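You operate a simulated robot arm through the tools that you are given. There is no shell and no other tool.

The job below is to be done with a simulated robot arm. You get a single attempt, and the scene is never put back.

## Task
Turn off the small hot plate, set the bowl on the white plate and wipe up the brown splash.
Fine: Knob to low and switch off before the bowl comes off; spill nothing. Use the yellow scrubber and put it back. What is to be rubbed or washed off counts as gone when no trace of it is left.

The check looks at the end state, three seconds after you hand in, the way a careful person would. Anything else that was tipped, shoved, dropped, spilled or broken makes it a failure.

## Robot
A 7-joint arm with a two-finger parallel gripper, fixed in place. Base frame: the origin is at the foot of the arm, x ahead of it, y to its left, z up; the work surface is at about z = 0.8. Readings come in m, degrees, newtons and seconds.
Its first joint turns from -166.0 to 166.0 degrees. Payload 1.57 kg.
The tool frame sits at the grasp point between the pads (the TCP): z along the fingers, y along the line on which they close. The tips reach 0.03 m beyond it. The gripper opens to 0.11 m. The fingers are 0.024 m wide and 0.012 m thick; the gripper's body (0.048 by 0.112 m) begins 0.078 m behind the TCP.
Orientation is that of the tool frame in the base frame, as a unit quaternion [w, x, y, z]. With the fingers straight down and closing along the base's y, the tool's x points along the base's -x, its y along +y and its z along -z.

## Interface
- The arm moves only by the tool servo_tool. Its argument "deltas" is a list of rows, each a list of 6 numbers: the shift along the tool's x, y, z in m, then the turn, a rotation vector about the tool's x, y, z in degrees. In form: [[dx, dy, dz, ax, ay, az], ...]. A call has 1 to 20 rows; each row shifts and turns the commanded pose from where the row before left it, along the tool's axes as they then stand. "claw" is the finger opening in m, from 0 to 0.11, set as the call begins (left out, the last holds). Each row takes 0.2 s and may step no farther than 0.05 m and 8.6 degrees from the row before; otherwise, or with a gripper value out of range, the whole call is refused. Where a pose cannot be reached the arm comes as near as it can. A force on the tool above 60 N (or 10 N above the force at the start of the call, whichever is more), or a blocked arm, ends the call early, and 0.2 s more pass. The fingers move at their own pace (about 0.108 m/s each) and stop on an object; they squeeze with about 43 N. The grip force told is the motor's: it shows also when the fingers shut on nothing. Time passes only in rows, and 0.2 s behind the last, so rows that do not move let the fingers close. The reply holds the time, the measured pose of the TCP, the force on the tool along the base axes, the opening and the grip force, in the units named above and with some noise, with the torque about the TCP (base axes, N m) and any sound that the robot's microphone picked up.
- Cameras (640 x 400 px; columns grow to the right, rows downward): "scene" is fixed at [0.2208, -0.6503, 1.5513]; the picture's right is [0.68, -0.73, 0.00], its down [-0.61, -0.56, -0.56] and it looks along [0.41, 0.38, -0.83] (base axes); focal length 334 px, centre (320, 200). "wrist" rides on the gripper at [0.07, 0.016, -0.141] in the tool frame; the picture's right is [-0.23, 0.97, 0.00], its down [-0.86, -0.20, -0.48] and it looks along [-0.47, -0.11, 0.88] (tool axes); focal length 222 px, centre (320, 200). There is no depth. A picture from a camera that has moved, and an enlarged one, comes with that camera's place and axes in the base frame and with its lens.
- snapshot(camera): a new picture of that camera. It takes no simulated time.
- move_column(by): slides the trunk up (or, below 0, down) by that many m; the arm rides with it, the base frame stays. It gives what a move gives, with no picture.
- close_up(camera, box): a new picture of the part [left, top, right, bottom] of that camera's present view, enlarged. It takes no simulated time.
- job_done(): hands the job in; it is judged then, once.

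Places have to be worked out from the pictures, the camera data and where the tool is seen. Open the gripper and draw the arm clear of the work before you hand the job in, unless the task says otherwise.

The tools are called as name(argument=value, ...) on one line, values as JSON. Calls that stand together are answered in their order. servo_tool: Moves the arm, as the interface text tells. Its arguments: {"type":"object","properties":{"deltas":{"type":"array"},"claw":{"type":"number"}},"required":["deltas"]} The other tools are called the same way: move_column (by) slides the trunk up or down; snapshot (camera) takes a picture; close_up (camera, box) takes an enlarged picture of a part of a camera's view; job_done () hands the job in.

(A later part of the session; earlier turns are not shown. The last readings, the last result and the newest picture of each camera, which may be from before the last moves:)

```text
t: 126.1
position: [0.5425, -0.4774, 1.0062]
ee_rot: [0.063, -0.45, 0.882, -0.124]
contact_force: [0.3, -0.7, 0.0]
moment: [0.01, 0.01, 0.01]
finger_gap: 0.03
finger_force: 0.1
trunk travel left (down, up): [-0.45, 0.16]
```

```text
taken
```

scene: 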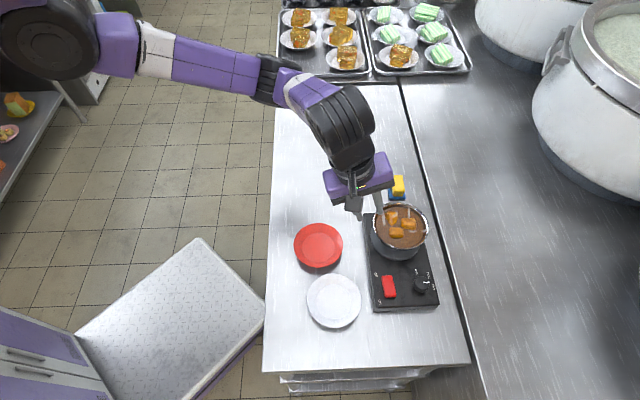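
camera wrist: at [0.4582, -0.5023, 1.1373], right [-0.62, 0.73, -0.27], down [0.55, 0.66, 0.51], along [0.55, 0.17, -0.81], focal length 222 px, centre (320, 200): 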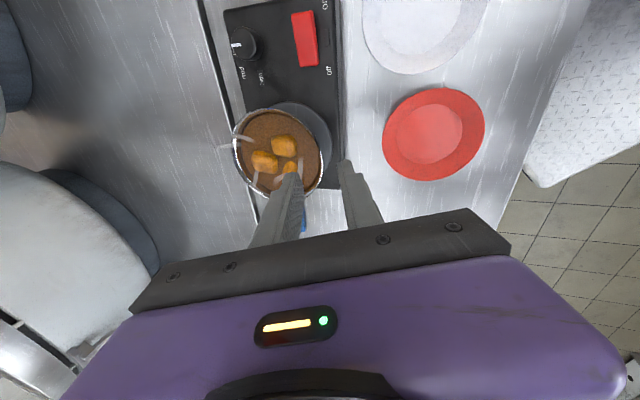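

Reached without flags. I descend along the tool axis to about 2 cm above the rim and look.

servo_tool(deltas=[[0, 0, 0.02, 0, 0, 0], [0, 0, 0.02, 0, 0, 0], [0, 0, 0.012, 0, 0, 0], [0, 0, 0, 0, 0, 0], [0, 0, 0, 0, 0, 0]])

close_up(camera="wrist", box=[200, 80, 400, 220])

close_up(camera="scene", box=[310, 160, 450, 280])

```text
t: 127.3
position: [0.5545, -0.485, 0.956]
ee_rot: [0.064, -0.451, 0.882, -0.123]
contact_force: [-0.5, 0.3, 0.3]
moment: [0.0, 0.04, -0.02]
finger_gap: 0.0301
finger_force: 0.0
trunk travel left (down, up): [-0.45, 0.16]
```

```text
2.86 times, centred on (300, 150) of wrist
camera zoom: at [0.4705, -0.5103, 1.0872], right [-0.62, 0.73, -0.27], down [0.55, 0.66, 0.51], along [0.55, 0.17, -0.81], focal length 635 px, centre (377, 343)
```

zoom: 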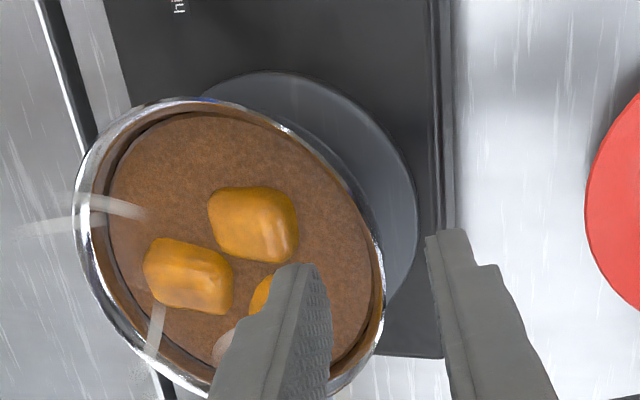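

```text
3.33 times, centred on (380, 220) of scene
camera zoom: at [0.2208, -0.6503, 1.5513], right [0.68, -0.73, 0.0], down [-0.61, -0.56, -0.56], along [0.41, 0.38, -0.83], focal length 1114 px, centre (120, 133)
```

zoom: 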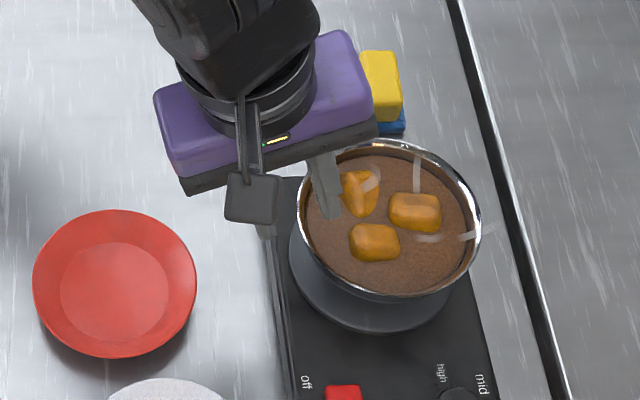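

Alignment matches the prediction (rim centre projects where expected). I narrow the fingers to 20 mm so the inner one clears the food piece, and lower until the tips are just inside the rim.

servo_tool(deltas=[[0, 0, 0, 0, 0, 0], [0, 0, 0.012, 0, 0, 0], [0, 0, 0.012, 0, 0, 0], [0, 0, 0.01, 0, 0, 0], [0, 0, 0, 0, 0, 0]], claw=0.02)

close_up(camera="wrist", box=[220, 100, 380, 220])

close_up(camera="scene", box=[340, 170, 440, 270])

```text
t: 128.5
position: [0.5608, -0.4901, 0.9218]
ee_rot: [0.063, -0.449, 0.883, -0.123]
contact_force: [-0.3, -0.1, 0.7]
moment: [-0.01, 0.03, 0.0]
finger_gap: 0.0199
finger_force: 0.0
trunk travel left (down, up): [-0.45, 0.16]
```

```text
3.33 times, centred on (300, 160) of wrist
camera zoom: at [0.4778, -0.5148, 1.0534], right [-0.62, 0.73, -0.27], down [0.55, 0.66, 0.51], along [0.55, 0.17, -0.81], focal length 740 px, centre (387, 333)
```

zoom: 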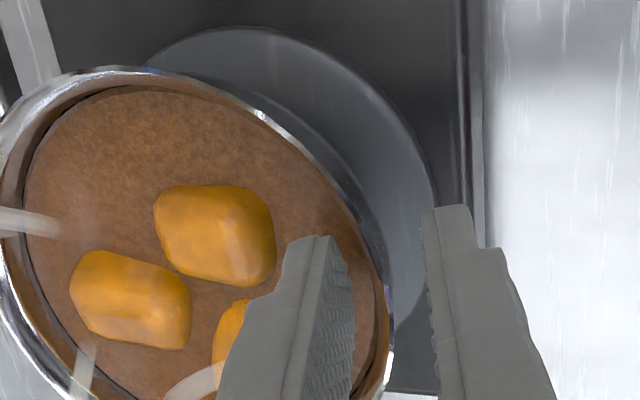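

```text
4.00 times, centred on (390, 220) of scene
camera zoom: at [0.2208, -0.6503, 1.5513], right [0.68, -0.73, 0.0], down [-0.61, -0.56, -0.56], along [0.41, 0.38, -0.83], focal length 1337 px, centre (40, 120)
```

zoom: 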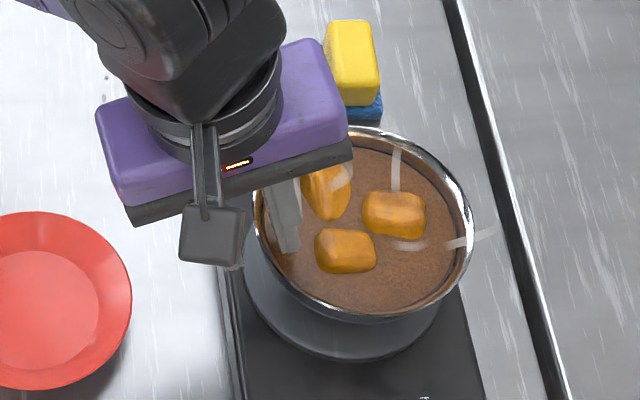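

The inner finger is inside near the wall, clear of the food; no contact force. I lower another 13 mm slowly.

servo_tool(deltas=[[0, 0, 0.005, 0, 0, 0], [0, 0, 0.004, 0, 0, 0], [0, 0, 0.004, 0, 0, 0], [0, 0, 0, 0, 0, 0]])

close_up(camera="wrist", box=[220, 100, 380, 220])

close_up(camera="scene", box=[340, 170, 440, 270])

```text
t: 129.5
position: [0.5639, -0.4929, 0.9099]
ee_rot: [0.063, -0.45, 0.882, -0.124]
contact_force: [1.0, 0.4, 1.9]
moment: [-0.01, -0.03, 0.05]
finger_gap: 0.0212
finger_force: 0.7
trunk travel left (down, up): [-0.45, 0.16]
```

```text
3.33 times, centred on (300, 160) of wrist
camera zoom: at [0.4802, -0.5178, 1.0411], right [-0.62, 0.73, -0.27], down [0.55, 0.66, 0.51], along [0.55, 0.17, -0.81], focal length 740 px, centre (387, 333)
```

zoom: 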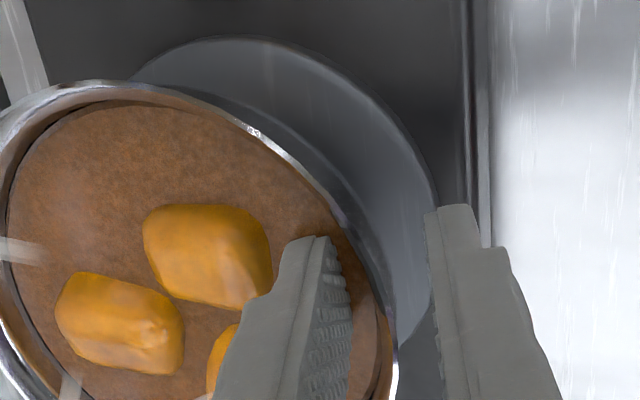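

```text
4.00 times, centred on (390, 220) of scene
camera zoom: at [0.2208, -0.6503, 1.5513], right [0.68, -0.73, 0.0], down [-0.61, -0.56, -0.56], along [0.41, 0.38, -0.83], focal length 1337 px, centre (40, 120)
```

zoom: 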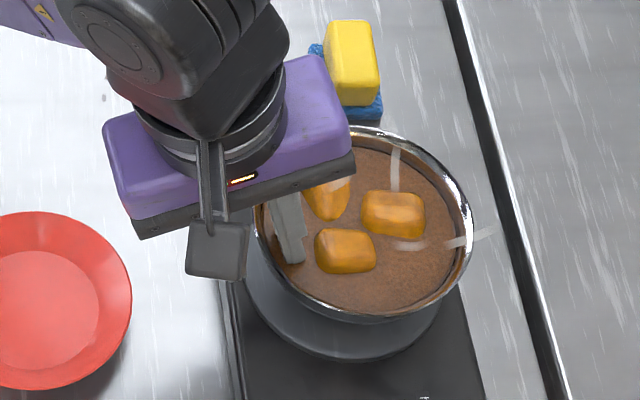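

Light contact (2 N) shows the inner fingertip touches the inside wall at this depth, so the wall is about 4–5 mm off-centre between the fingers. I shift 4.5 mm toward the bowl centre and narrow to 14 mm.

servo_tool(deltas=[[0, -0.0025, -0.001, 0, 0, 0], [0, -0.002, -0.001, 0, 0, 0], [0, 0, 0, 0, 0, 0]])

servo_tool(deltas=[[0, 0, 0, 0, 0, 0], [0, 0, 0, 0, 0, 0]], claw=0.014)

close_up(camera="wrist", box=[240, 110, 360, 210])

close_up(camera="scene", box=[340, 170, 440, 270])

```text
t: 130.3
position: [0.5673, -0.4947, 0.9127]
ee_rot: [0.063, -0.451, 0.882, -0.123]
contact_force: [0.3, -0.2, -0.5]
moment: [0.0, -0.03, 0.01]
finger_gap: 0.0199
finger_force: 0.1
trunk travel left (down, up): [-0.45, 0.16]
```

```text
t: 130.9
position: [0.5687, -0.4956, 0.9116]
ee_rot: [0.063, -0.45, 0.882, -0.123]
contact_force: [0.1, 0.5, -0.8]
moment: [0.03, 0.05, -0.04]
finger_gap: 0.0143
finger_force: 0.0
trunk travel left (down, up): [-0.45, 0.16]
```

```text
4.00 times, centred on (300, 160) of wrist
camera zoom: at [0.484, -0.5201, 1.0442], right [-0.62, 0.73, -0.27], down [0.55, 0.66, 0.51], along [0.55, 0.17, -0.81], focal length 888 px, centre (400, 360)
```

zoom: 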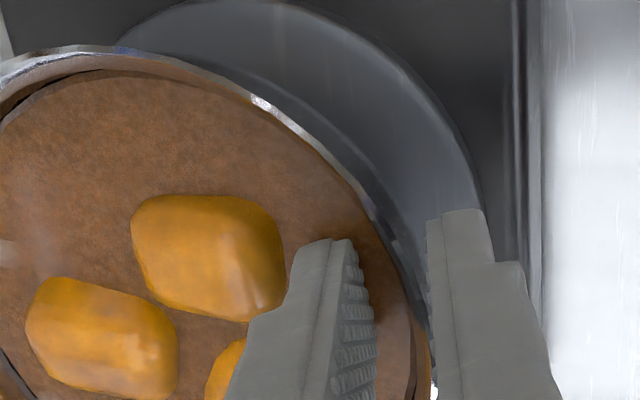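

```text
4.00 times, centred on (390, 220) of scene
camera zoom: at [0.2208, -0.6503, 1.5513], right [0.68, -0.73, 0.0], down [-0.61, -0.56, -0.56], along [0.41, 0.38, -0.83], focal length 1337 px, centre (40, 120)
```

zoom: 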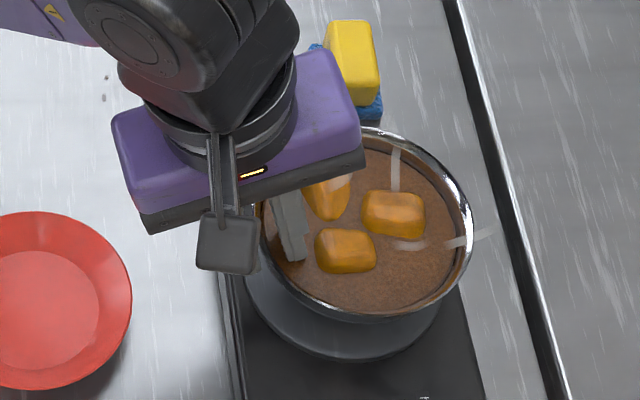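

Free of contact, the wall is now between the pads. I close on the rim wall.

servo_tool(deltas=[[0, 0, 0, 0, 0, 0], [0, 0, 0, 0, 0, 0], [0, 0, 0, 0, 0, 0]], claw=0.0)

close_up(camera="wrist", box=[240, 110, 360, 210])

close_up(camera="scene", box=[340, 170, 440, 270])

```text
t: 131.7
position: [0.5685, -0.4948, 0.9119]
ee_rot: [0.063, -0.45, 0.882, -0.124]
contact_force: [1.9, 3.8, 8.1]
moment: [-0.28, -0.74, 0.23]
finger_gap: 0.0095
finger_force: 27.9
trunk travel left (down, up): [-0.45, 0.16]
```

```text
4.00 times, centred on (300, 160) of wrist
camera zoom: at [0.4844, -0.5199, 1.0449], right [-0.63, 0.73, -0.27], down [0.55, 0.66, 0.51], along [0.55, 0.17, -0.81], focal length 888 px, centre (400, 360)
```

zoom: 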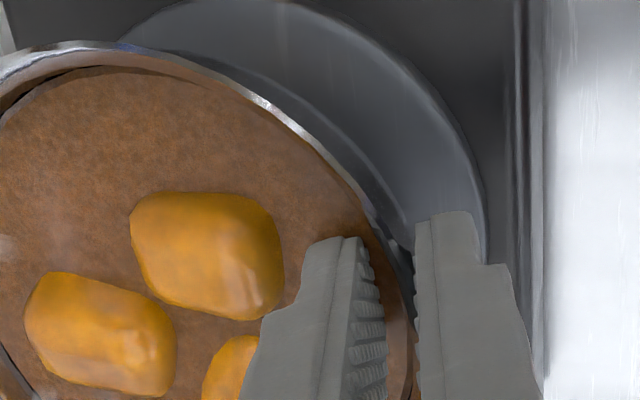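

```text
4.00 times, centred on (390, 220) of scene
camera zoom: at [0.2208, -0.6503, 1.5513], right [0.68, -0.73, 0.0], down [-0.61, -0.56, -0.56], along [0.41, 0.38, -0.83], focal length 1337 px, centre (40, 120)
```

zoom: 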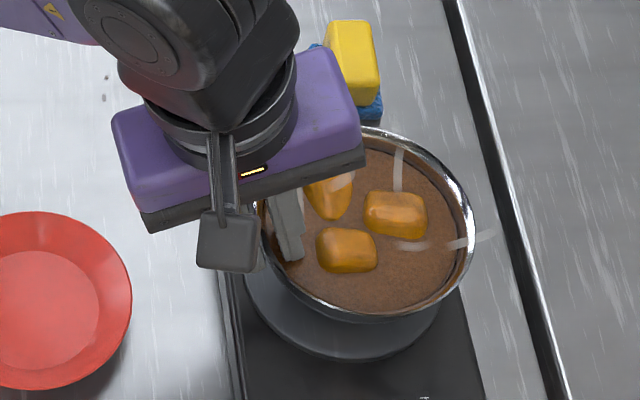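

The squeeze produces 0.76 N·m pressing the bowl's far side onto the burner: the wall is effectively steeper-sloped (~33°) than my 16° lean, so lifting now would tip it. I release, lean the tool 17° more about the wall, and regrip.

servo_tool(deltas=[[0, 0, 0, 0, 0, 0], [0, 0, 0, 0, 0, 0]], claw=0.016)

servo_tool(deltas=[[0, 0.0016, 0.0001, 4.25, 0, 0], [0, 0.0016, 0.0001, 4.25, 0, 0], [0, 0.0016, 0.0001, 4.25, 0, 0], [0, 0.0016, 0.0001, 4.25, 0, 0], [0, 0, 0, 0, 0, 0]])

close_up(camera="wrist", box=[230, 100, 370, 220])

close_up(camera="scene", box=[340, 170, 440, 270])

```text
t: 132.3
position: [0.5678, -0.4957, 0.9125]
ee_rot: [0.063, -0.45, 0.882, -0.123]
contact_force: [0.2, 0.5, -0.3]
moment: [0.06, 0.0, -0.01]
finger_gap: 0.0161
finger_force: 0.1
trunk travel left (down, up): [-0.45, 0.16]
```

```text
t: 133.5
position: [0.5625, -0.4927, 0.9105]
ee_rot: [0.129, -0.436, 0.854, -0.253]
contact_force: [-0.9, -0.4, -0.2]
moment: [0.03, -0.03, 0.01]
finger_gap: 0.0159
finger_force: 0.1
trunk travel left (down, up): [-0.45, 0.16]
```

```text
3.33 times, centred on (300, 160) of wrist
camera zoom: at [0.4507, -0.4958, 1.0201], right [-0.53, 0.66, -0.53], down [0.43, 0.75, 0.51], along [0.73, 0.04, -0.68], focal length 740 px, centre (387, 333)
```

zoom: 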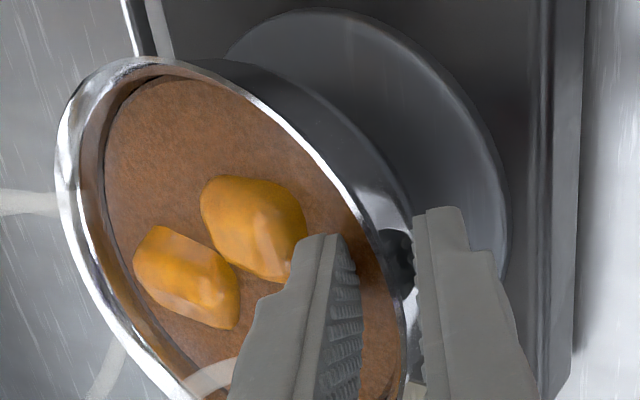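

```text
4.00 times, centred on (390, 220) of scene
camera zoom: at [0.2208, -0.6503, 1.5513], right [0.68, -0.73, 0.0], down [-0.61, -0.56, -0.56], along [0.41, 0.38, -0.83], focal length 1337 px, centre (40, 120)
```

zoom: 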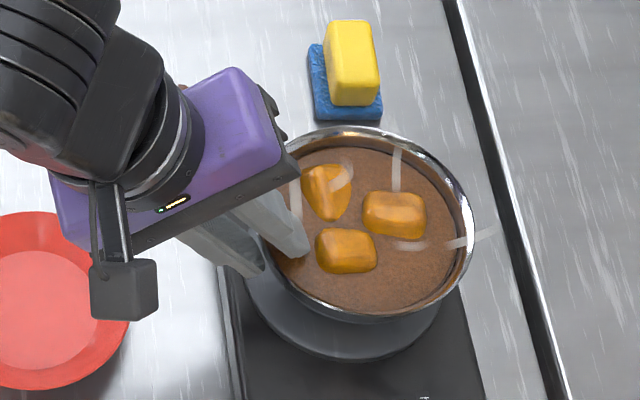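

No contact at the 33° lean. I close again and read the moment.

servo_tool(deltas=[[0, 0, 0, 0, 0, 0], [0, 0, 0, 0, 0, 0], [0, 0, 0, 0, 0, 0]], claw=0.0)

close_up(camera="wrist", box=[230, 100, 370, 220])

close_up(camera="scene", box=[340, 170, 440, 270])

```text
t: 134.3
position: [0.5629, -0.4921, 0.9106]
ee_rot: [0.128, -0.436, 0.854, -0.252]
contact_force: [0.9, -0.3, -2.4]
moment: [0.11, 0.18, -0.02]
finger_gap: 0.0056
finger_force: 24.7
trunk travel left (down, up): [-0.45, 0.16]
```

```text
3.33 times, centred on (300, 160) of wrist
camera zoom: at [0.4507, -0.4959, 1.0199], right [-0.53, 0.66, -0.53], down [0.43, 0.75, 0.51], along [0.73, 0.04, -0.68], focal length 740 px, centre (387, 333)
```

zoom: 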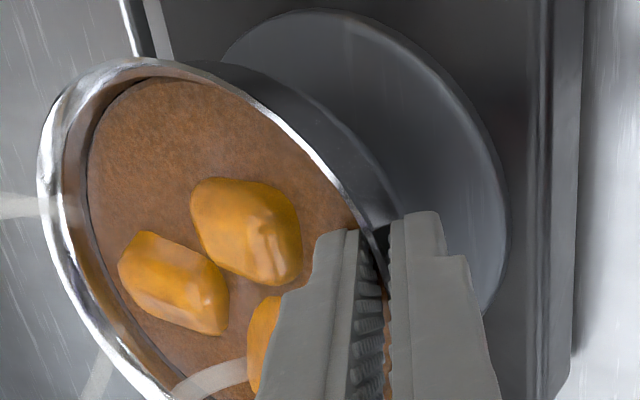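

```text
4.00 times, centred on (390, 220) of scene
camera zoom: at [0.2208, -0.6503, 1.5513], right [0.68, -0.73, 0.0], down [-0.61, -0.56, -0.56], along [0.41, 0.38, -0.83], focal length 1337 px, centre (40, 120)
```

zoom: 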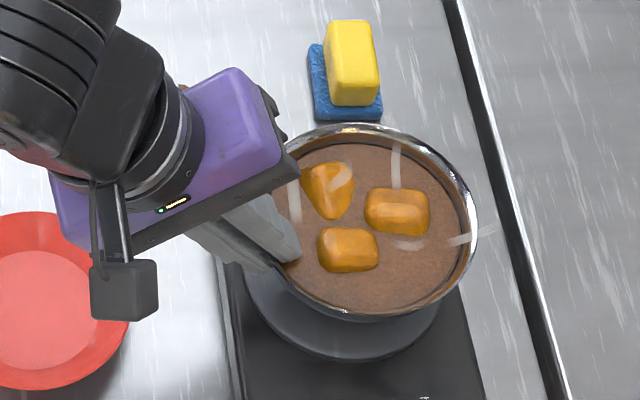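

Much better: gap 5.6 mm, moment now only 0.2 N·m and slightly lifting the far side (about 2°). I let the grip settle, then lift slowly by a few millimetres straight up.

servo_tool(deltas=[[0, 0, 0, 0, 0, 0], [0, 0, 0, 0, 0, 0]])

close_up(camera="scene", box=[340, 170, 440, 270])

```text
t: 134.9
position: [0.5625, -0.4931, 0.9095]
ee_rot: [0.128, -0.436, 0.854, -0.253]
contact_force: [0.2, -0.7, -4.0]
moment: [0.11, 0.17, 0.0]
finger_gap: 0.006
finger_force: 25.6
trunk travel left (down, up): [-0.45, 0.16]
```

```text
4.00 times, centred on (390, 220) of scene
camera zoom: at [0.2208, -0.6503, 1.5513], right [0.68, -0.73, 0.0], down [-0.61, -0.56, -0.56], along [0.41, 0.38, -0.83], focal length 1337 px, centre (40, 120)
```

zoom: 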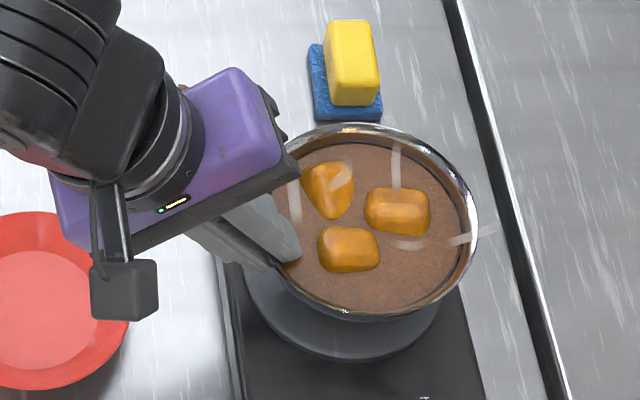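

The tool already carries 4 N. I lift gently 8 mm straight up and check level.

servo_tool(deltas=[[0, -0.0011, -0.0017, 0, 0, 0], [0, -0.0016, -0.0025, 0, 0, 0], [0, -0.0016, -0.0025, 0, 0, 0], [0, 0, 0, 0, 0, 0]])

close_up(camera="scene", box=[340, 170, 440, 270])

close_up(camera="wrist", box=[200, 100, 400, 220])

```text
t: 135.9
position: [0.5631, -0.4923, 0.9169]
ee_rot: [0.129, -0.436, 0.854, -0.253]
contact_force: [1.1, -0.3, -3.2]
moment: [0.12, 0.16, 0.01]
finger_gap: 0.0058
finger_force: 25.7
trunk travel left (down, up): [-0.45, 0.16]
```

```text
4.00 times, centred on (390, 220) of scene
camera zoom: at [0.2208, -0.6503, 1.5513], right [0.68, -0.73, 0.0], down [-0.61, -0.56, -0.56], along [0.41, 0.38, -0.83], focal length 1337 px, centre (40, 120)
```

zoom: 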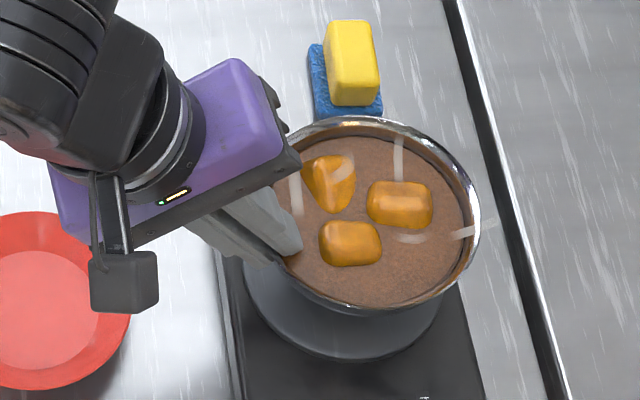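

```text
3.20 times, centred on (300, 160) of wrist
camera zoom: at [0.4504, -0.4957, 1.0274], right [-0.53, 0.66, -0.53], down [0.43, 0.75, 0.51], along [0.73, 0.04, -0.68], focal length 711 px, centre (384, 328)
```

zoom: 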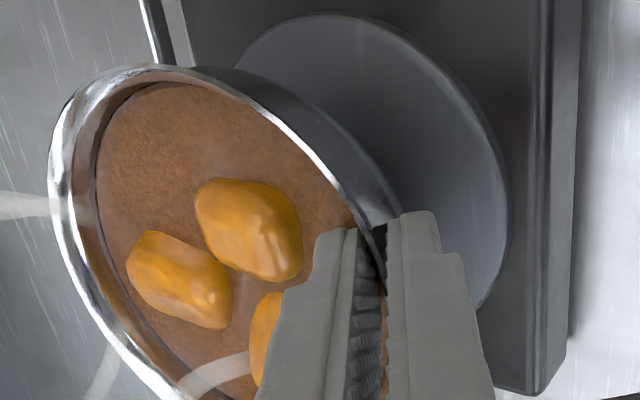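

The bowl (≈0.35 kg) is in the air, tilted only about 3°, nothing spilled. I check the white plate's centre before moving.

close_up(camera="scene", box=[290, 265, 380, 335])

```text
5.71 times, centred on (335, 300) of scene
camera zoom: at [0.2208, -0.6503, 1.5513], right [0.68, -0.73, 0.0], down [-0.61, -0.56, -0.56], along [0.41, 0.38, -0.83], focal length 1911 px, centre (234, -371)
```

zoom: 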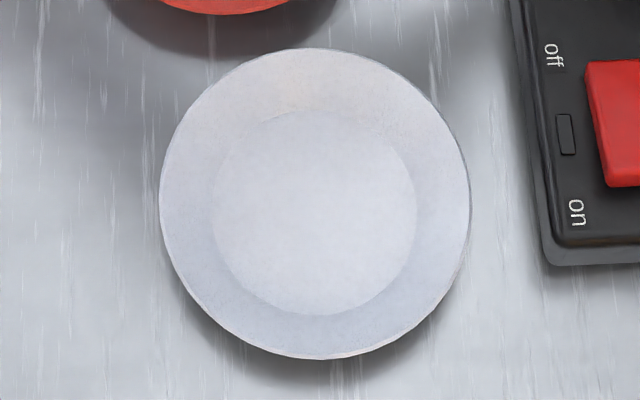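

White plate centre is (0.409, -0.518). I raise the bowl 45 mm with smooth steps and ease the lean back 3° to level it.

servo_tool(deltas=[[0, -0.0016, -0.0025, 0, 0, 0], [0, -0.0033, -0.005, 0, 0, 0], [0, -0.0049, -0.0075, 0, 0, 0], [0, -0.0049, -0.0075, 0, 0, 0], [0, -0.0049, -0.0075, 0, 0, 0], [0, -0.0033, -0.005, 0, 0, 0], [0, -0.0016, -0.0025, 0, 0, 0], [0, 0, 0, -0.8, 0, 0], [0, 0, 0, -1.2, 0, 0], [0, 0, 0, -1.0, 0, 0], [0, 0, 0, 0, 0, 0]])

close_up(camera="scene", box=[330, 150, 450, 270])

close_up(camera="wrist", box=[200, 100, 400, 220])

```text
t: 138.3
position: [0.5627, -0.4924, 0.9625]
ee_rot: [0.117, -0.439, 0.861, -0.23]
contact_force: [-0.5, -0.3, -2.9]
moment: [0.17, 0.18, 0.0]
finger_gap: 0.0057
finger_force: 25.2
trunk travel left (down, up): [-0.45, 0.16]
```

```text
3.33 times, centred on (390, 210) of scene
camera zoom: at [0.2208, -0.6503, 1.5513], right [0.68, -0.73, 0.0], down [-0.61, -0.56, -0.56], along [0.41, 0.38, -0.83], focal length 1114 px, centre (87, 167)
```

zoom: 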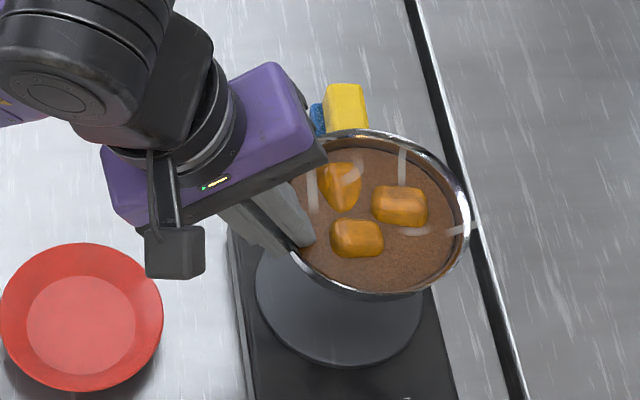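

```text
3.20 times, centred on (300, 160) of wrist
camera zoom: at [0.4547, -0.4996, 1.0771], right [-0.55, 0.68, -0.49], down [0.45, 0.73, 0.51], along [0.7, 0.06, -0.71], focal length 711 px, centre (384, 328)
```

zoom: 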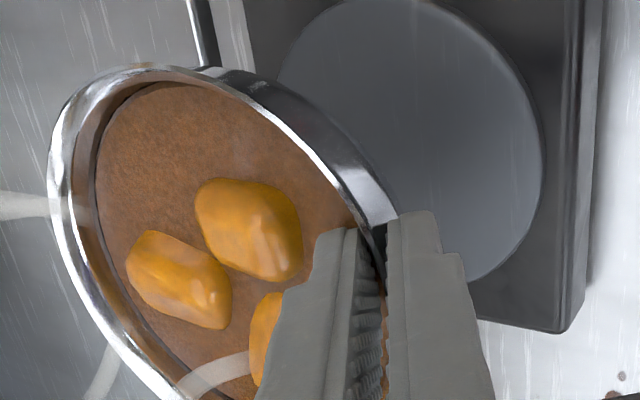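

The bowl hangs steady and level over the empty burner. I carry it slowly toward the white plate, first half.

servo_tool(deltas=[[0.0022, 0.003, -0.0017, 0, 0, 0], [0.0044, 0.0059, -0.0034, 0, 0, 0], [0.0066, 0.0089, -0.0051, 0, 0, 0], [0.0082, 0.0111, -0.0064, 0, 0, 0], [0.0082, 0.0111, -0.0064, 0, 0, 0], [0.0066, 0.0089, -0.0051, 0, 0, 0], [0.0055, 0.0074, -0.0043, 0, 0, 0], [0.0044, 0.0059, -0.0034, 0, 0, 0], [0.0022, 0.003, -0.0017, 0, 0, 0], [0, 0, 0, 0, 0, 0]])

snapshot(camera="scene")

```text
t: 140.5
position: [0.4745, -0.4859, 0.9617]
ee_rot: [0.117, -0.44, 0.86, -0.231]
contact_force: [0.7, 0.5, -4.4]
moment: [0.11, 0.19, 0.01]
finger_gap: 0.0055
finger_force: 25.7
trunk travel left (down, up): [-0.45, 0.16]
```

```text
taken
```

scene: 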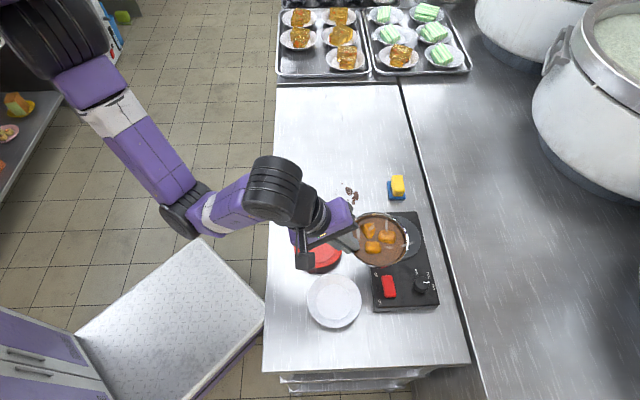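

Halfway, steady. Second half to above the white plate.

servo_tool(deltas=[[0.0019, 0.0025, -0.0014, 0, 0, 0], [0.0044, 0.0058, -0.0034, 0, 0, 0], [0.0069, 0.0092, -0.0053, 0, 0, 0], [0.0088, 0.0117, -0.0067, 0, 0, 0], [0.0094, 0.0125, -0.0072, 0, 0, 0], [0.0094, 0.0125, -0.0072, 0, 0, 0], [0.0081, 0.0108, -0.0062, 0, 0, 0], [0.0069, 0.0092, -0.0053, 0, 0, 0], [0.0044, 0.0058, -0.0034, 0, 0, 0], [0.0025, 0.0033, -0.0019, 0, 0, 0], [0, 0, 0, 0, 0, 0]])

close_up(camera="scene", box=[270, 210, 410, 340])

close_up(camera="wrist", box=[180, 60, 420, 220])

```text
t: 142.9
position: [0.3589, -0.4816, 0.9629]
ee_rot: [0.117, -0.44, 0.86, -0.23]
contact_force: [-1.1, 0.1, -2.9]
moment: [0.13, 0.21, 0.0]
finger_gap: 0.0056
finger_force: 25.7
trunk travel left (down, up): [-0.45, 0.16]
```

```text
3.08 times, centred on (340, 275) of scene
camera zoom: at [0.2208, -0.6503, 1.5513], right [0.68, -0.73, 0.0], down [-0.61, -0.56, -0.56], along [0.41, 0.38, -0.83], focal length 1029 px, centre (258, -31)
```

zoom: 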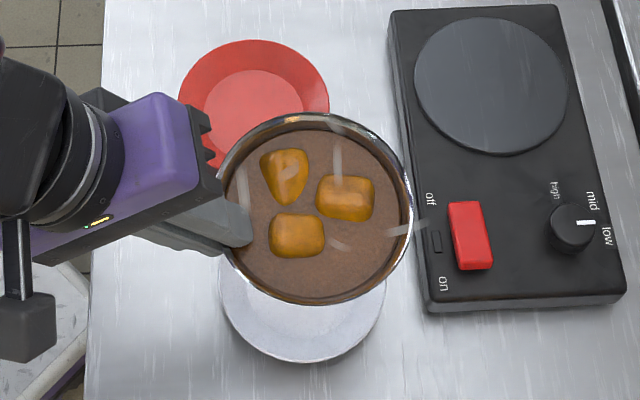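

```text
2.50 times, centred on (300, 140) of wrist
camera zoom: at [0.2506, -0.4873, 1.0777], right [-0.55, 0.68, -0.49], down [0.45, 0.73, 0.51], along [0.7, 0.06, -0.71], focal length 555 px, centre (370, 350)
```

zoom: 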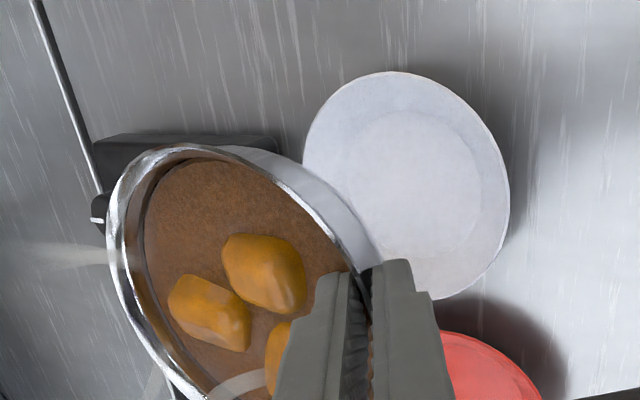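

The bowl is centred over the white plate within 2–3 mm and level. I lower it 75 mm smoothly.

servo_tool(deltas=[[0, 0.002, 0.0035, 0, 0, 0], [0, 0.004, 0.0069, 0, 0, 0], [0, 0.005, 0.0087, 0, 0, 0], [0, 0.0055, 0.0095, 0, 0, 0], [0, 0.0055, 0.0095, 0, 0, 0], [0, 0.0055, 0.0095, 0, 0, 0], [0, 0.0045, 0.0078, 0, 0, 0], [0, 0.0035, 0.0061, 0, 0, 0], [0, 0.002, 0.0035, 0, 0, 0], [0, 0, 0, 0, 0, 0]])

close_up(camera="scene", box=[270, 210, 410, 340])

close_up(camera="wrist", box=[180, 60, 420, 220])

```text
t: 145.1
position: [0.36, -0.481, 0.8878]
ee_rot: [0.117, -0.439, 0.861, -0.23]
contact_force: [-0.9, -0.6, -3.9]
moment: [0.13, 0.17, 0.01]
finger_gap: 0.0055
finger_force: 25.5
trunk travel left (down, up): [-0.45, 0.16]
```

```text
3.08 times, centred on (340, 275) of scene
camera zoom: at [0.2208, -0.6503, 1.5513], right [0.68, -0.73, 0.0], down [-0.61, -0.56, -0.56], along [0.41, 0.38, -0.83], focal length 1029 px, centre (258, -31)
```

zoom: 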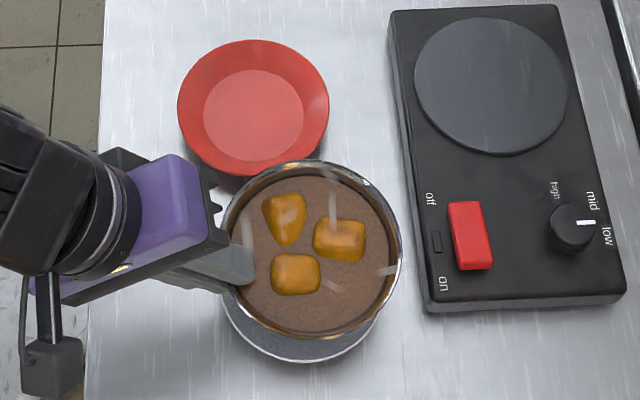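

```text
2.50 times, centred on (300, 140) of wrist
camera zoom: at [0.2517, -0.4882, 1.0023], right [-0.55, 0.68, -0.49], down [0.45, 0.73, 0.51], along [0.7, 0.06, -0.71], focal length 555 px, centre (370, 350)
```

zoom: 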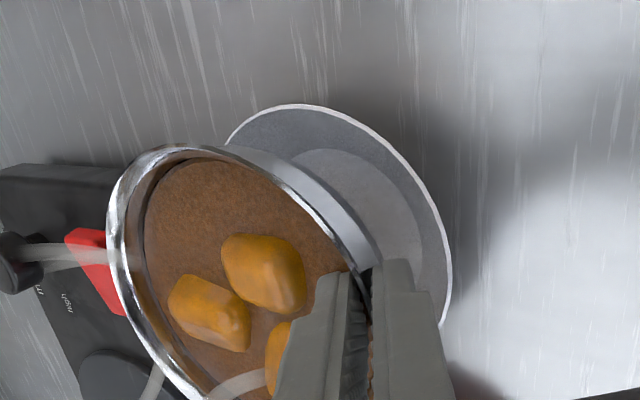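

About 15 mm to go. I lower in 2–3 mm steps until the weight comes off.

servo_tool(deltas=[[0, 0.0012, 0.0022, 0, 0, 0], [0, 0.0012, 0.0022, 0, 0, 0], [0, 0.0012, 0.0022, 0, 0, 0], [0, 0.0012, 0.0022, 0, 0, 0], [0, 0, 0, 0, 0, 0]])

close_up(camera="scene", box=[270, 210, 410, 340])

```text
t: 146.3
position: [0.3598, -0.4813, 0.8776]
ee_rot: [0.117, -0.439, 0.861, -0.229]
contact_force: [-0.3, 0.3, -3.2]
moment: [0.14, 0.16, -0.09]
finger_gap: 0.0056
finger_force: 25.9
trunk travel left (down, up): [-0.45, 0.16]
```

```text
3.08 times, centred on (340, 275) of scene
camera zoom: at [0.2208, -0.6503, 1.5513], right [0.68, -0.73, 0.0], down [-0.61, -0.56, -0.56], along [0.41, 0.38, -0.83], focal length 1029 px, centre (258, -31)
```

zoom: 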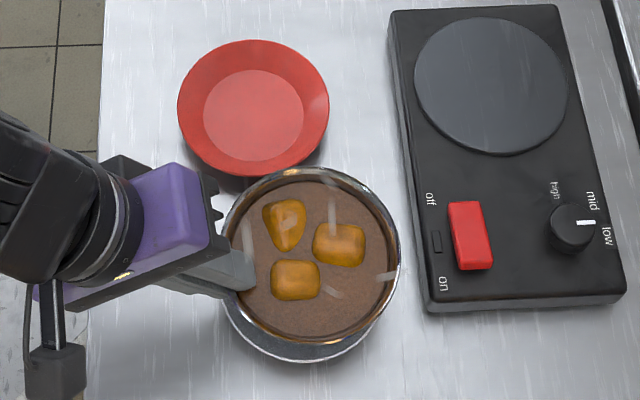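

Still hanging (−3.2 N). A few more small steps down.

servo_tool(deltas=[[0, 0.001, 0.0017, 0, 0, 0], [0, 0.001, 0.0017, 0, 0, 0], [0, 0, 0, 0, 0, 0]])

```text
t: 147.1
position: [0.3587, -0.4825, 0.8756]
ee_rot: [0.117, -0.439, 0.86, -0.232]
contact_force: [-2.0, 2.0, 16.1]
moment: [-0.25, -0.34, 0.04]
finger_gap: 0.0055
finger_force: 25.5
trunk travel left (down, up): [-0.45, 0.16]
```

Touched down (+16 N). I back off about 1.5 mm so the bowl rests lightly, then check.

servo_tool(deltas=[[0, -0.0007, -0.0012, 0, 0, 0], [0, 0, 0, 0, 0, 0]])

close_up(camera="scene", box=[270, 210, 410, 340])

close_up(camera="wrist", box=[180, 60, 420, 220])

```text
t: 147.7
position: [0.3594, -0.4806, 0.874]
ee_rot: [0.116, -0.439, 0.861, -0.231]
contact_force: [-0.6, -4.0, 10.5]
moment: [-0.54, -0.2, -0.15]
finger_gap: 0.0054
finger_force: 25.9
trunk travel left (down, up): [-0.45, 0.16]
```

```text
3.08 times, centred on (340, 275) of scene
camera zoom: at [0.2208, -0.6503, 1.5513], right [0.68, -0.73, 0.0], down [-0.61, -0.56, -0.56], along [0.41, 0.38, -0.83], focal length 1029 px, centre (258, -31)
```

zoom: 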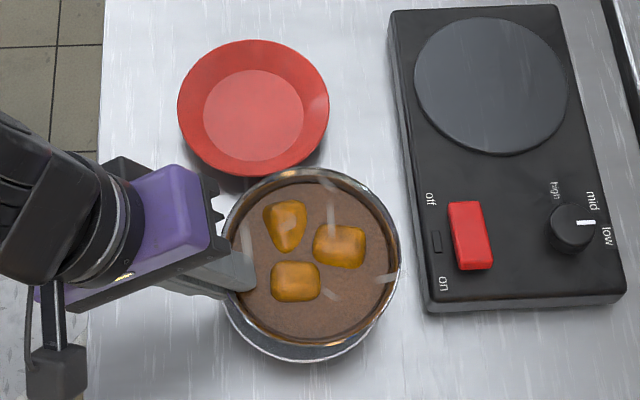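

```text
2.50 times, centred on (300, 140) of wrist
camera zoom: at [0.2517, -0.4887, 0.9898], right [-0.55, 0.68, -0.49], down [0.45, 0.73, 0.51], along [0.7, 0.06, -0.71], focal length 555 px, centre (370, 350)
```

zoom: 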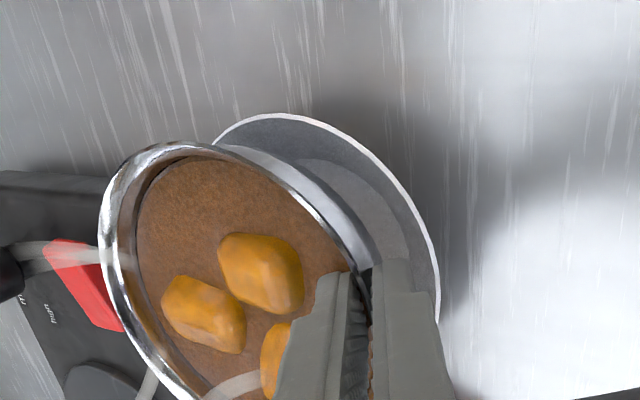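

Still +10 N; I ease up another millimetre before releasing.

servo_tool(deltas=[[0, -0.0005, -0.0008, 0, 0, 0], [0, 0, 0, 0, 0, 0]])

```text
t: 148.3
position: [0.3598, -0.4804, 0.8746]
ee_rot: [0.117, -0.44, 0.86, -0.23]
contact_force: [0.2, -3.0, 6.1]
moment: [-0.29, -0.11, -0.04]
finger_gap: 0.0055
finger_force: 25.4
trunk travel left (down, up): [-0.45, 0.16]
```

One more millimetre up, so the load is shared, then I open gently to 14 mm.

servo_tool(deltas=[[0, -0.0005, -0.0008, 0, 0, 0], [0, 0, 0, 0, 0, 0]])

servo_tool(deltas=[[0, 0, 0, 0, 0, 0], [0, 0, 0, 0, 0, 0]], claw=0.015)

close_up(camera="scene", box=[270, 210, 410, 340])

close_up(camera="wrist", box=[220, 100, 380, 220])

```text
t: 148.9
position: [0.3605, -0.4811, 0.8742]
ee_rot: [0.118, -0.44, 0.86, -0.229]
contact_force: [1.2, 1.5, -0.5]
moment: [-0.02, 0.04, 0.01]
finger_gap: 0.0053
finger_force: 25.8
trunk travel left (down, up): [-0.45, 0.16]
```

```text
t: 149.5
position: [0.3607, -0.4815, 0.8765]
ee_rot: [0.118, -0.438, 0.861, -0.23]
contact_force: [0.0, 0.2, 0.0]
moment: [-0.02, -0.02, -0.02]
finger_gap: 0.0152
finger_force: 0.1
trunk travel left (down, up): [-0.45, 0.16]
```

```text
3.08 times, centred on (340, 275) of scene
camera zoom: at [0.2208, -0.6503, 1.5513], right [0.68, -0.73, 0.0], down [-0.61, -0.56, -0.56], along [0.41, 0.38, -0.83], focal length 1029 px, centre (258, -31)
```

zoom: 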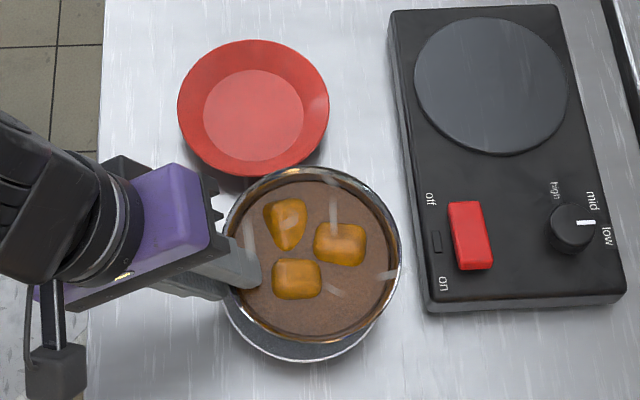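

```text
3.33 times, centred on (300, 160) of wrist
camera zoom: at [0.2517, -0.4886, 0.9908], right [-0.55, 0.68, -0.49], down [0.45, 0.73, 0.51], along [0.7, 0.06, -0.71], focal length 740 px, centre (387, 333)
```

zoom: 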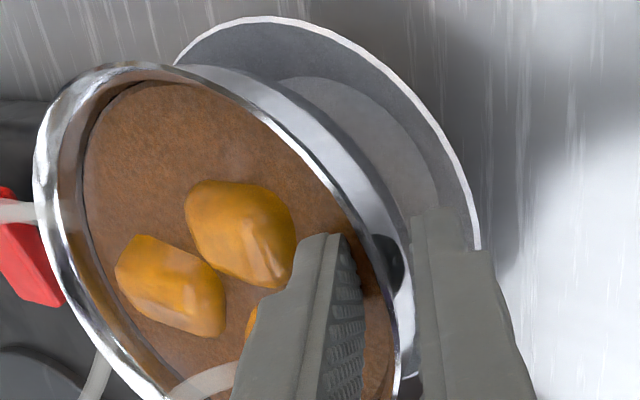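

Released; the bowl sits on the plate, forces zero. I withdraw along the finger direction.

servo_tool(deltas=[[0, 0, -0.006, 0, 0, 0], [0, 0, -0.01, 0, 0, 0], [0, 0, -0.015, 0, 0, 0], [0, 0, -0.02, 0, 0, 0], [0, 0, -0.03, 0, 0, 0], [0, 0, 0, 0, 0, 0]])

snapshot(camera="scene")

snapshot(camera="wrist")

```text
t: 150.9
position: [0.3271, -0.4577, 0.9473]
ee_rot: [0.118, -0.439, 0.861, -0.229]
contact_force: [0.1, 1.5, 0.9]
moment: [-0.01, 0.02, 0.02]
finger_gap: 0.0151
finger_force: 0.0
trunk travel left (down, up): [-0.45, 0.16]
```

```text
taken
```

scene: 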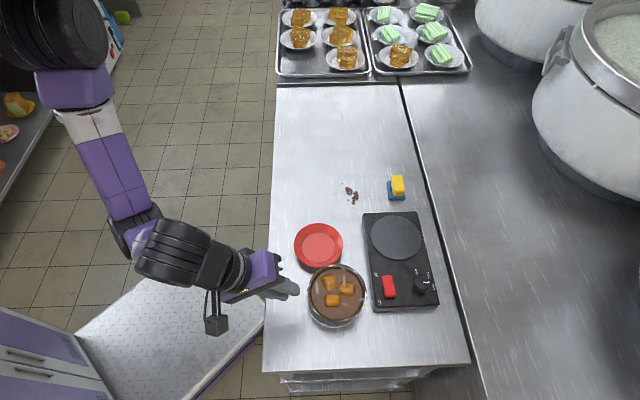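

```text
taken
camera wrist: at [0.219, -0.4645, 1.0611], right [-0.55, 0.68, -0.49], down [0.45, 0.73, 0.51], along [0.7, 0.07, -0.71], focal length 222 px, centre (320, 200)
```

wrist: 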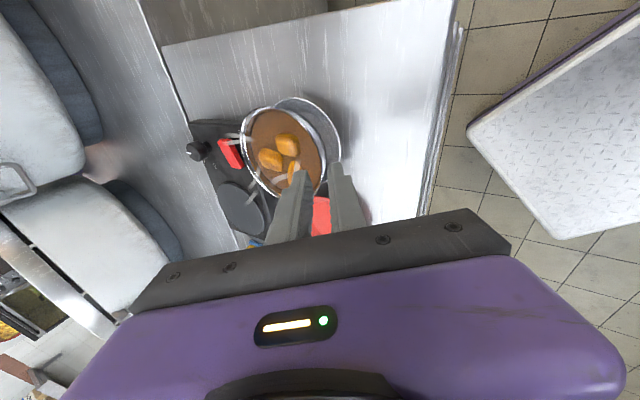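

Bowl is on the white plate. I zoom to verify it sits level and centred, and that the fingers carry nothing.

close_up(camera="scene", box=[290, 250, 390, 340])

close_up(camera="wrist", box=[180, 70, 400, 230])

close_up(camera="scene", box=[330, 165, 430, 215])

```text
4.44 times, centred on (340, 295) of scene
camera zoom: at [0.2208, -0.6503, 1.5513], right [0.68, -0.73, 0.0], down [-0.61, -0.56, -0.56], along [0.41, 0.38, -0.83], focal length 1486 px, centre (231, -222)
```

zoom: 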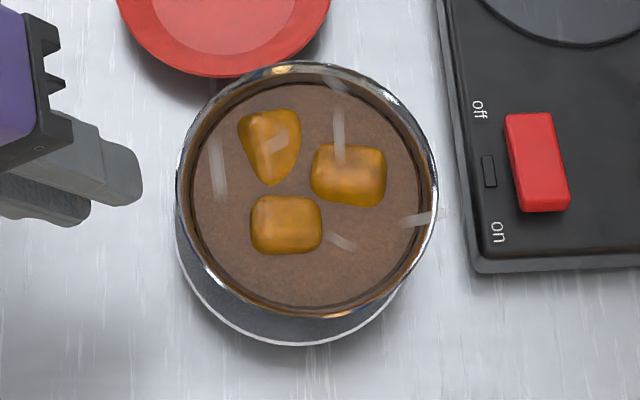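

```text
2.50 times, centred on (290, 150) of wrist
camera zoom: at [0.219, -0.4645, 1.0611], right [-0.55, 0.68, -0.49], down [0.45, 0.73, 0.51], along [0.7, 0.07, -0.71], focal length 555 px, centre (395, 325)
```

zoom: 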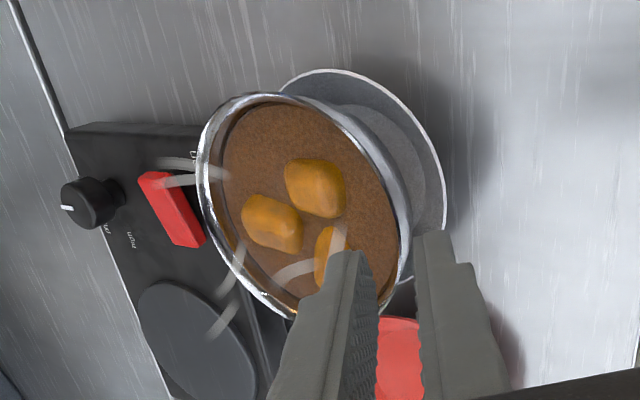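

```text
6.40 times, centred on (380, 190) of scene
camera zoom: at [0.2208, -0.6503, 1.5513], right [0.68, -0.73, 0.0], down [-0.61, -0.56, -0.56], along [0.41, 0.38, -0.83], focal length 2140 px, centre (-64, 264)
```

zoom: 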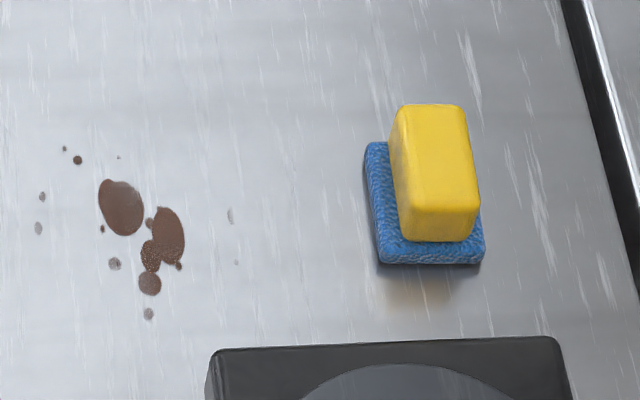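

The bowl sits nicely centred. Now the scrubber: blue pad with yellow handle, handle long axis along the plate direction. I rise, untilt and turn to yaw −43° to grip across its narrow side later.

servo_tool(deltas=[[0, -0.015, -0.026, 0, 0, 0], [0, -0.015, -0.026, 0, 0, 0], [0, 0, 0, -7.6, 0, 0], [0, 0, 0, -7.6, 0, 0], [0, 0, 0, -7.6, 0, 0], [0, 0, 0, -7.5, 0, 0], [0, 0, 0, 0, 0, 5.5], [0, 0, 0, 0, 0, 5.5], [0, 0, 0, 0, 0, 0]], claw=0.06)

```text
t: 152.9
position: [0.3272, -0.4578, 1.007]
ee_rot: [-0.003, -0.367, 0.93, 0.003]
contact_force: [-0.6, 0.0, -0.9]
moment: [0.0, -0.02, 0.03]
finger_gap: 0.0599
finger_force: 0.1
trunk travel left (down, up): [-0.45, 0.16]
```

Next I fix the tiny tilt and travel above the scrubber near (0.745, -0.437) for a close look.

servo_tool(deltas=[[0, 0, 0, 0.45, -0.19, 0], [-0.032, -0.027, 0.0037, 0, 0, 0], [-0.032, -0.027, 0.0037, 0, 0, 0], [-0.032, -0.027, 0.0037, 0, 0, 0], [-0.032, -0.027, 0.0037, 0, 0, 0], [-0.032, -0.027, 0.0037, 0, 0, 0], [-0.032, -0.027, 0.0037, 0, 0, 0], [-0.032, -0.027, 0.0037, 0, 0, 0], [-0.032, -0.027, 0.0037, 0, 0, 0], [-0.032, -0.027, 0.0037, 0, 0, 0], [-0.029, -0.025, 0.0037, 0, 0, 0], [0, 0, 0, 0, 0, 0]])

snapshot(camera="wrist")

close_up(camera="wrist", box=[250, 90, 390, 200])

```text
t: 155.5
position: [0.744, -0.4388, 0.9673]
ee_rot: [0.001, -0.367, 0.93, 0.0]
contact_force: [-0.6, 0.4, 0.5]
moment: [-0.02, -0.02, 0.0]
finger_gap: 0.0598
finger_force: 0.1
trunk travel left (down, up): [-0.45, 0.16]
```

```text
taken
camera wrist: at [0.6834, -0.4741, 1.1099], right [-0.5, 0.87, 0.0], down [0.76, 0.44, 0.48], along [0.42, 0.24, -0.88], focal length 222 px, centre (320, 200)
```

wrist: 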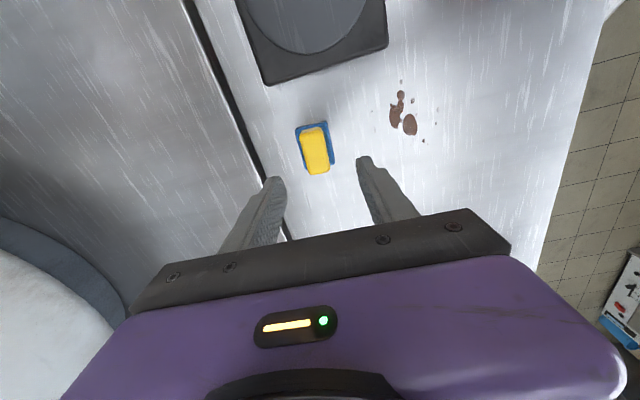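

```text
3.64 times, centred on (320, 145) of wrist
camera zoom: at [0.6834, -0.4741, 1.1099], right [-0.5, 0.87, 0.0], down [0.76, 0.44, 0.48], along [0.42, 0.24, -0.88], focal length 808 px, centre (320, 400)
```

zoom: 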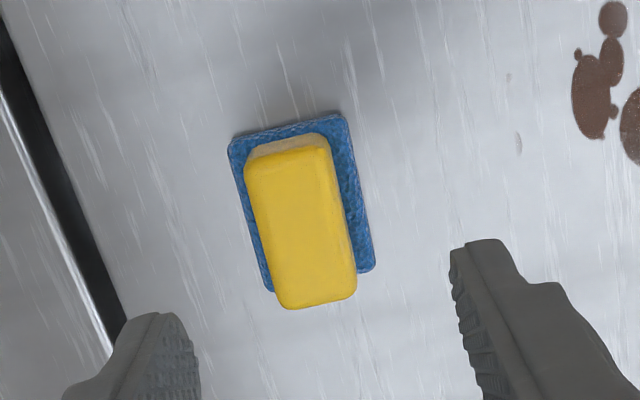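

The scrubber is about 42×58 mm (blue pad) with a 29×50 mm yellow handle, top ≈0.837, centred near (0.757, -0.439). I shift over it and lower the trunk 6 cm, which also keeps the arm away from full stretch.

servo_tool(deltas=[[-0.0077, -0.0081, 0, 0, 0, 1.2], [0, 0, 0, 0, 0, 0]])

move_column(by=-0.06)

close_up(camera="wrist", box=[250, 100, 390, 210])

close_up(camera="scene", box=[360, 150, 440, 220])

```text
t: 156.1
position: [0.7546, -0.438, 0.9692]
ee_rot: [0.001, -0.357, 0.934, -0.001]
contact_force: [0.6, 0.0, -0.4]
moment: [0.0, 0.0, 0.0]
finger_gap: 0.0599
finger_force: 0.1
trunk travel left (down, up): [-0.45, 0.16]
```

```text
t: 157.1
position: [0.7545, -0.4384, 0.9092]
ee_rot: [0.001, -0.357, 0.934, 0.0]
contact_force: [-0.4, -0.4, 0.1]
moment: [0.02, -0.02, 0.0]
finger_gap: 0.0599
finger_force: 0.1
trunk travel left (down, up): [-0.39, 0.22]
```

```text
3.64 times, centred on (320, 155) of wrist
camera zoom: at [0.6927, -0.4734, 1.0508], right [-0.48, 0.88, 0.0], down [0.77, 0.42, 0.48], along [0.42, 0.23, -0.88], focal length 808 px, centre (320, 364)
```

zoom: 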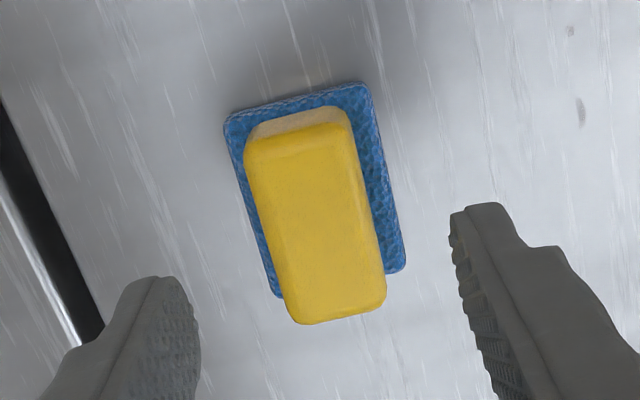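

```text
5.71 times, centred on (400, 185) of scene
camera zoom: at [0.2208, -0.6503, 1.5513], right [0.68, -0.73, 0.0], down [-0.61, -0.56, -0.56], along [0.41, 0.38, -0.83], focal length 1911 px, centre (-137, 286)
```

zoom: 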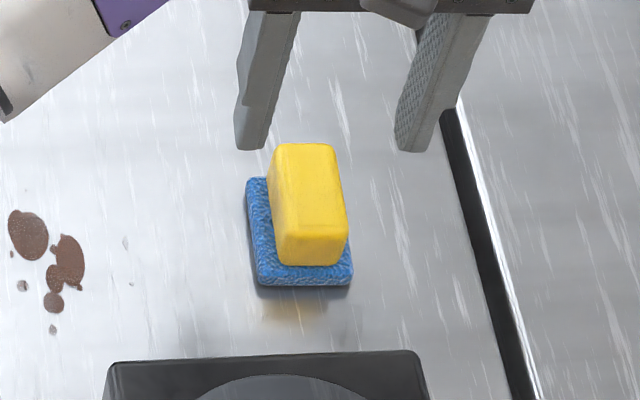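

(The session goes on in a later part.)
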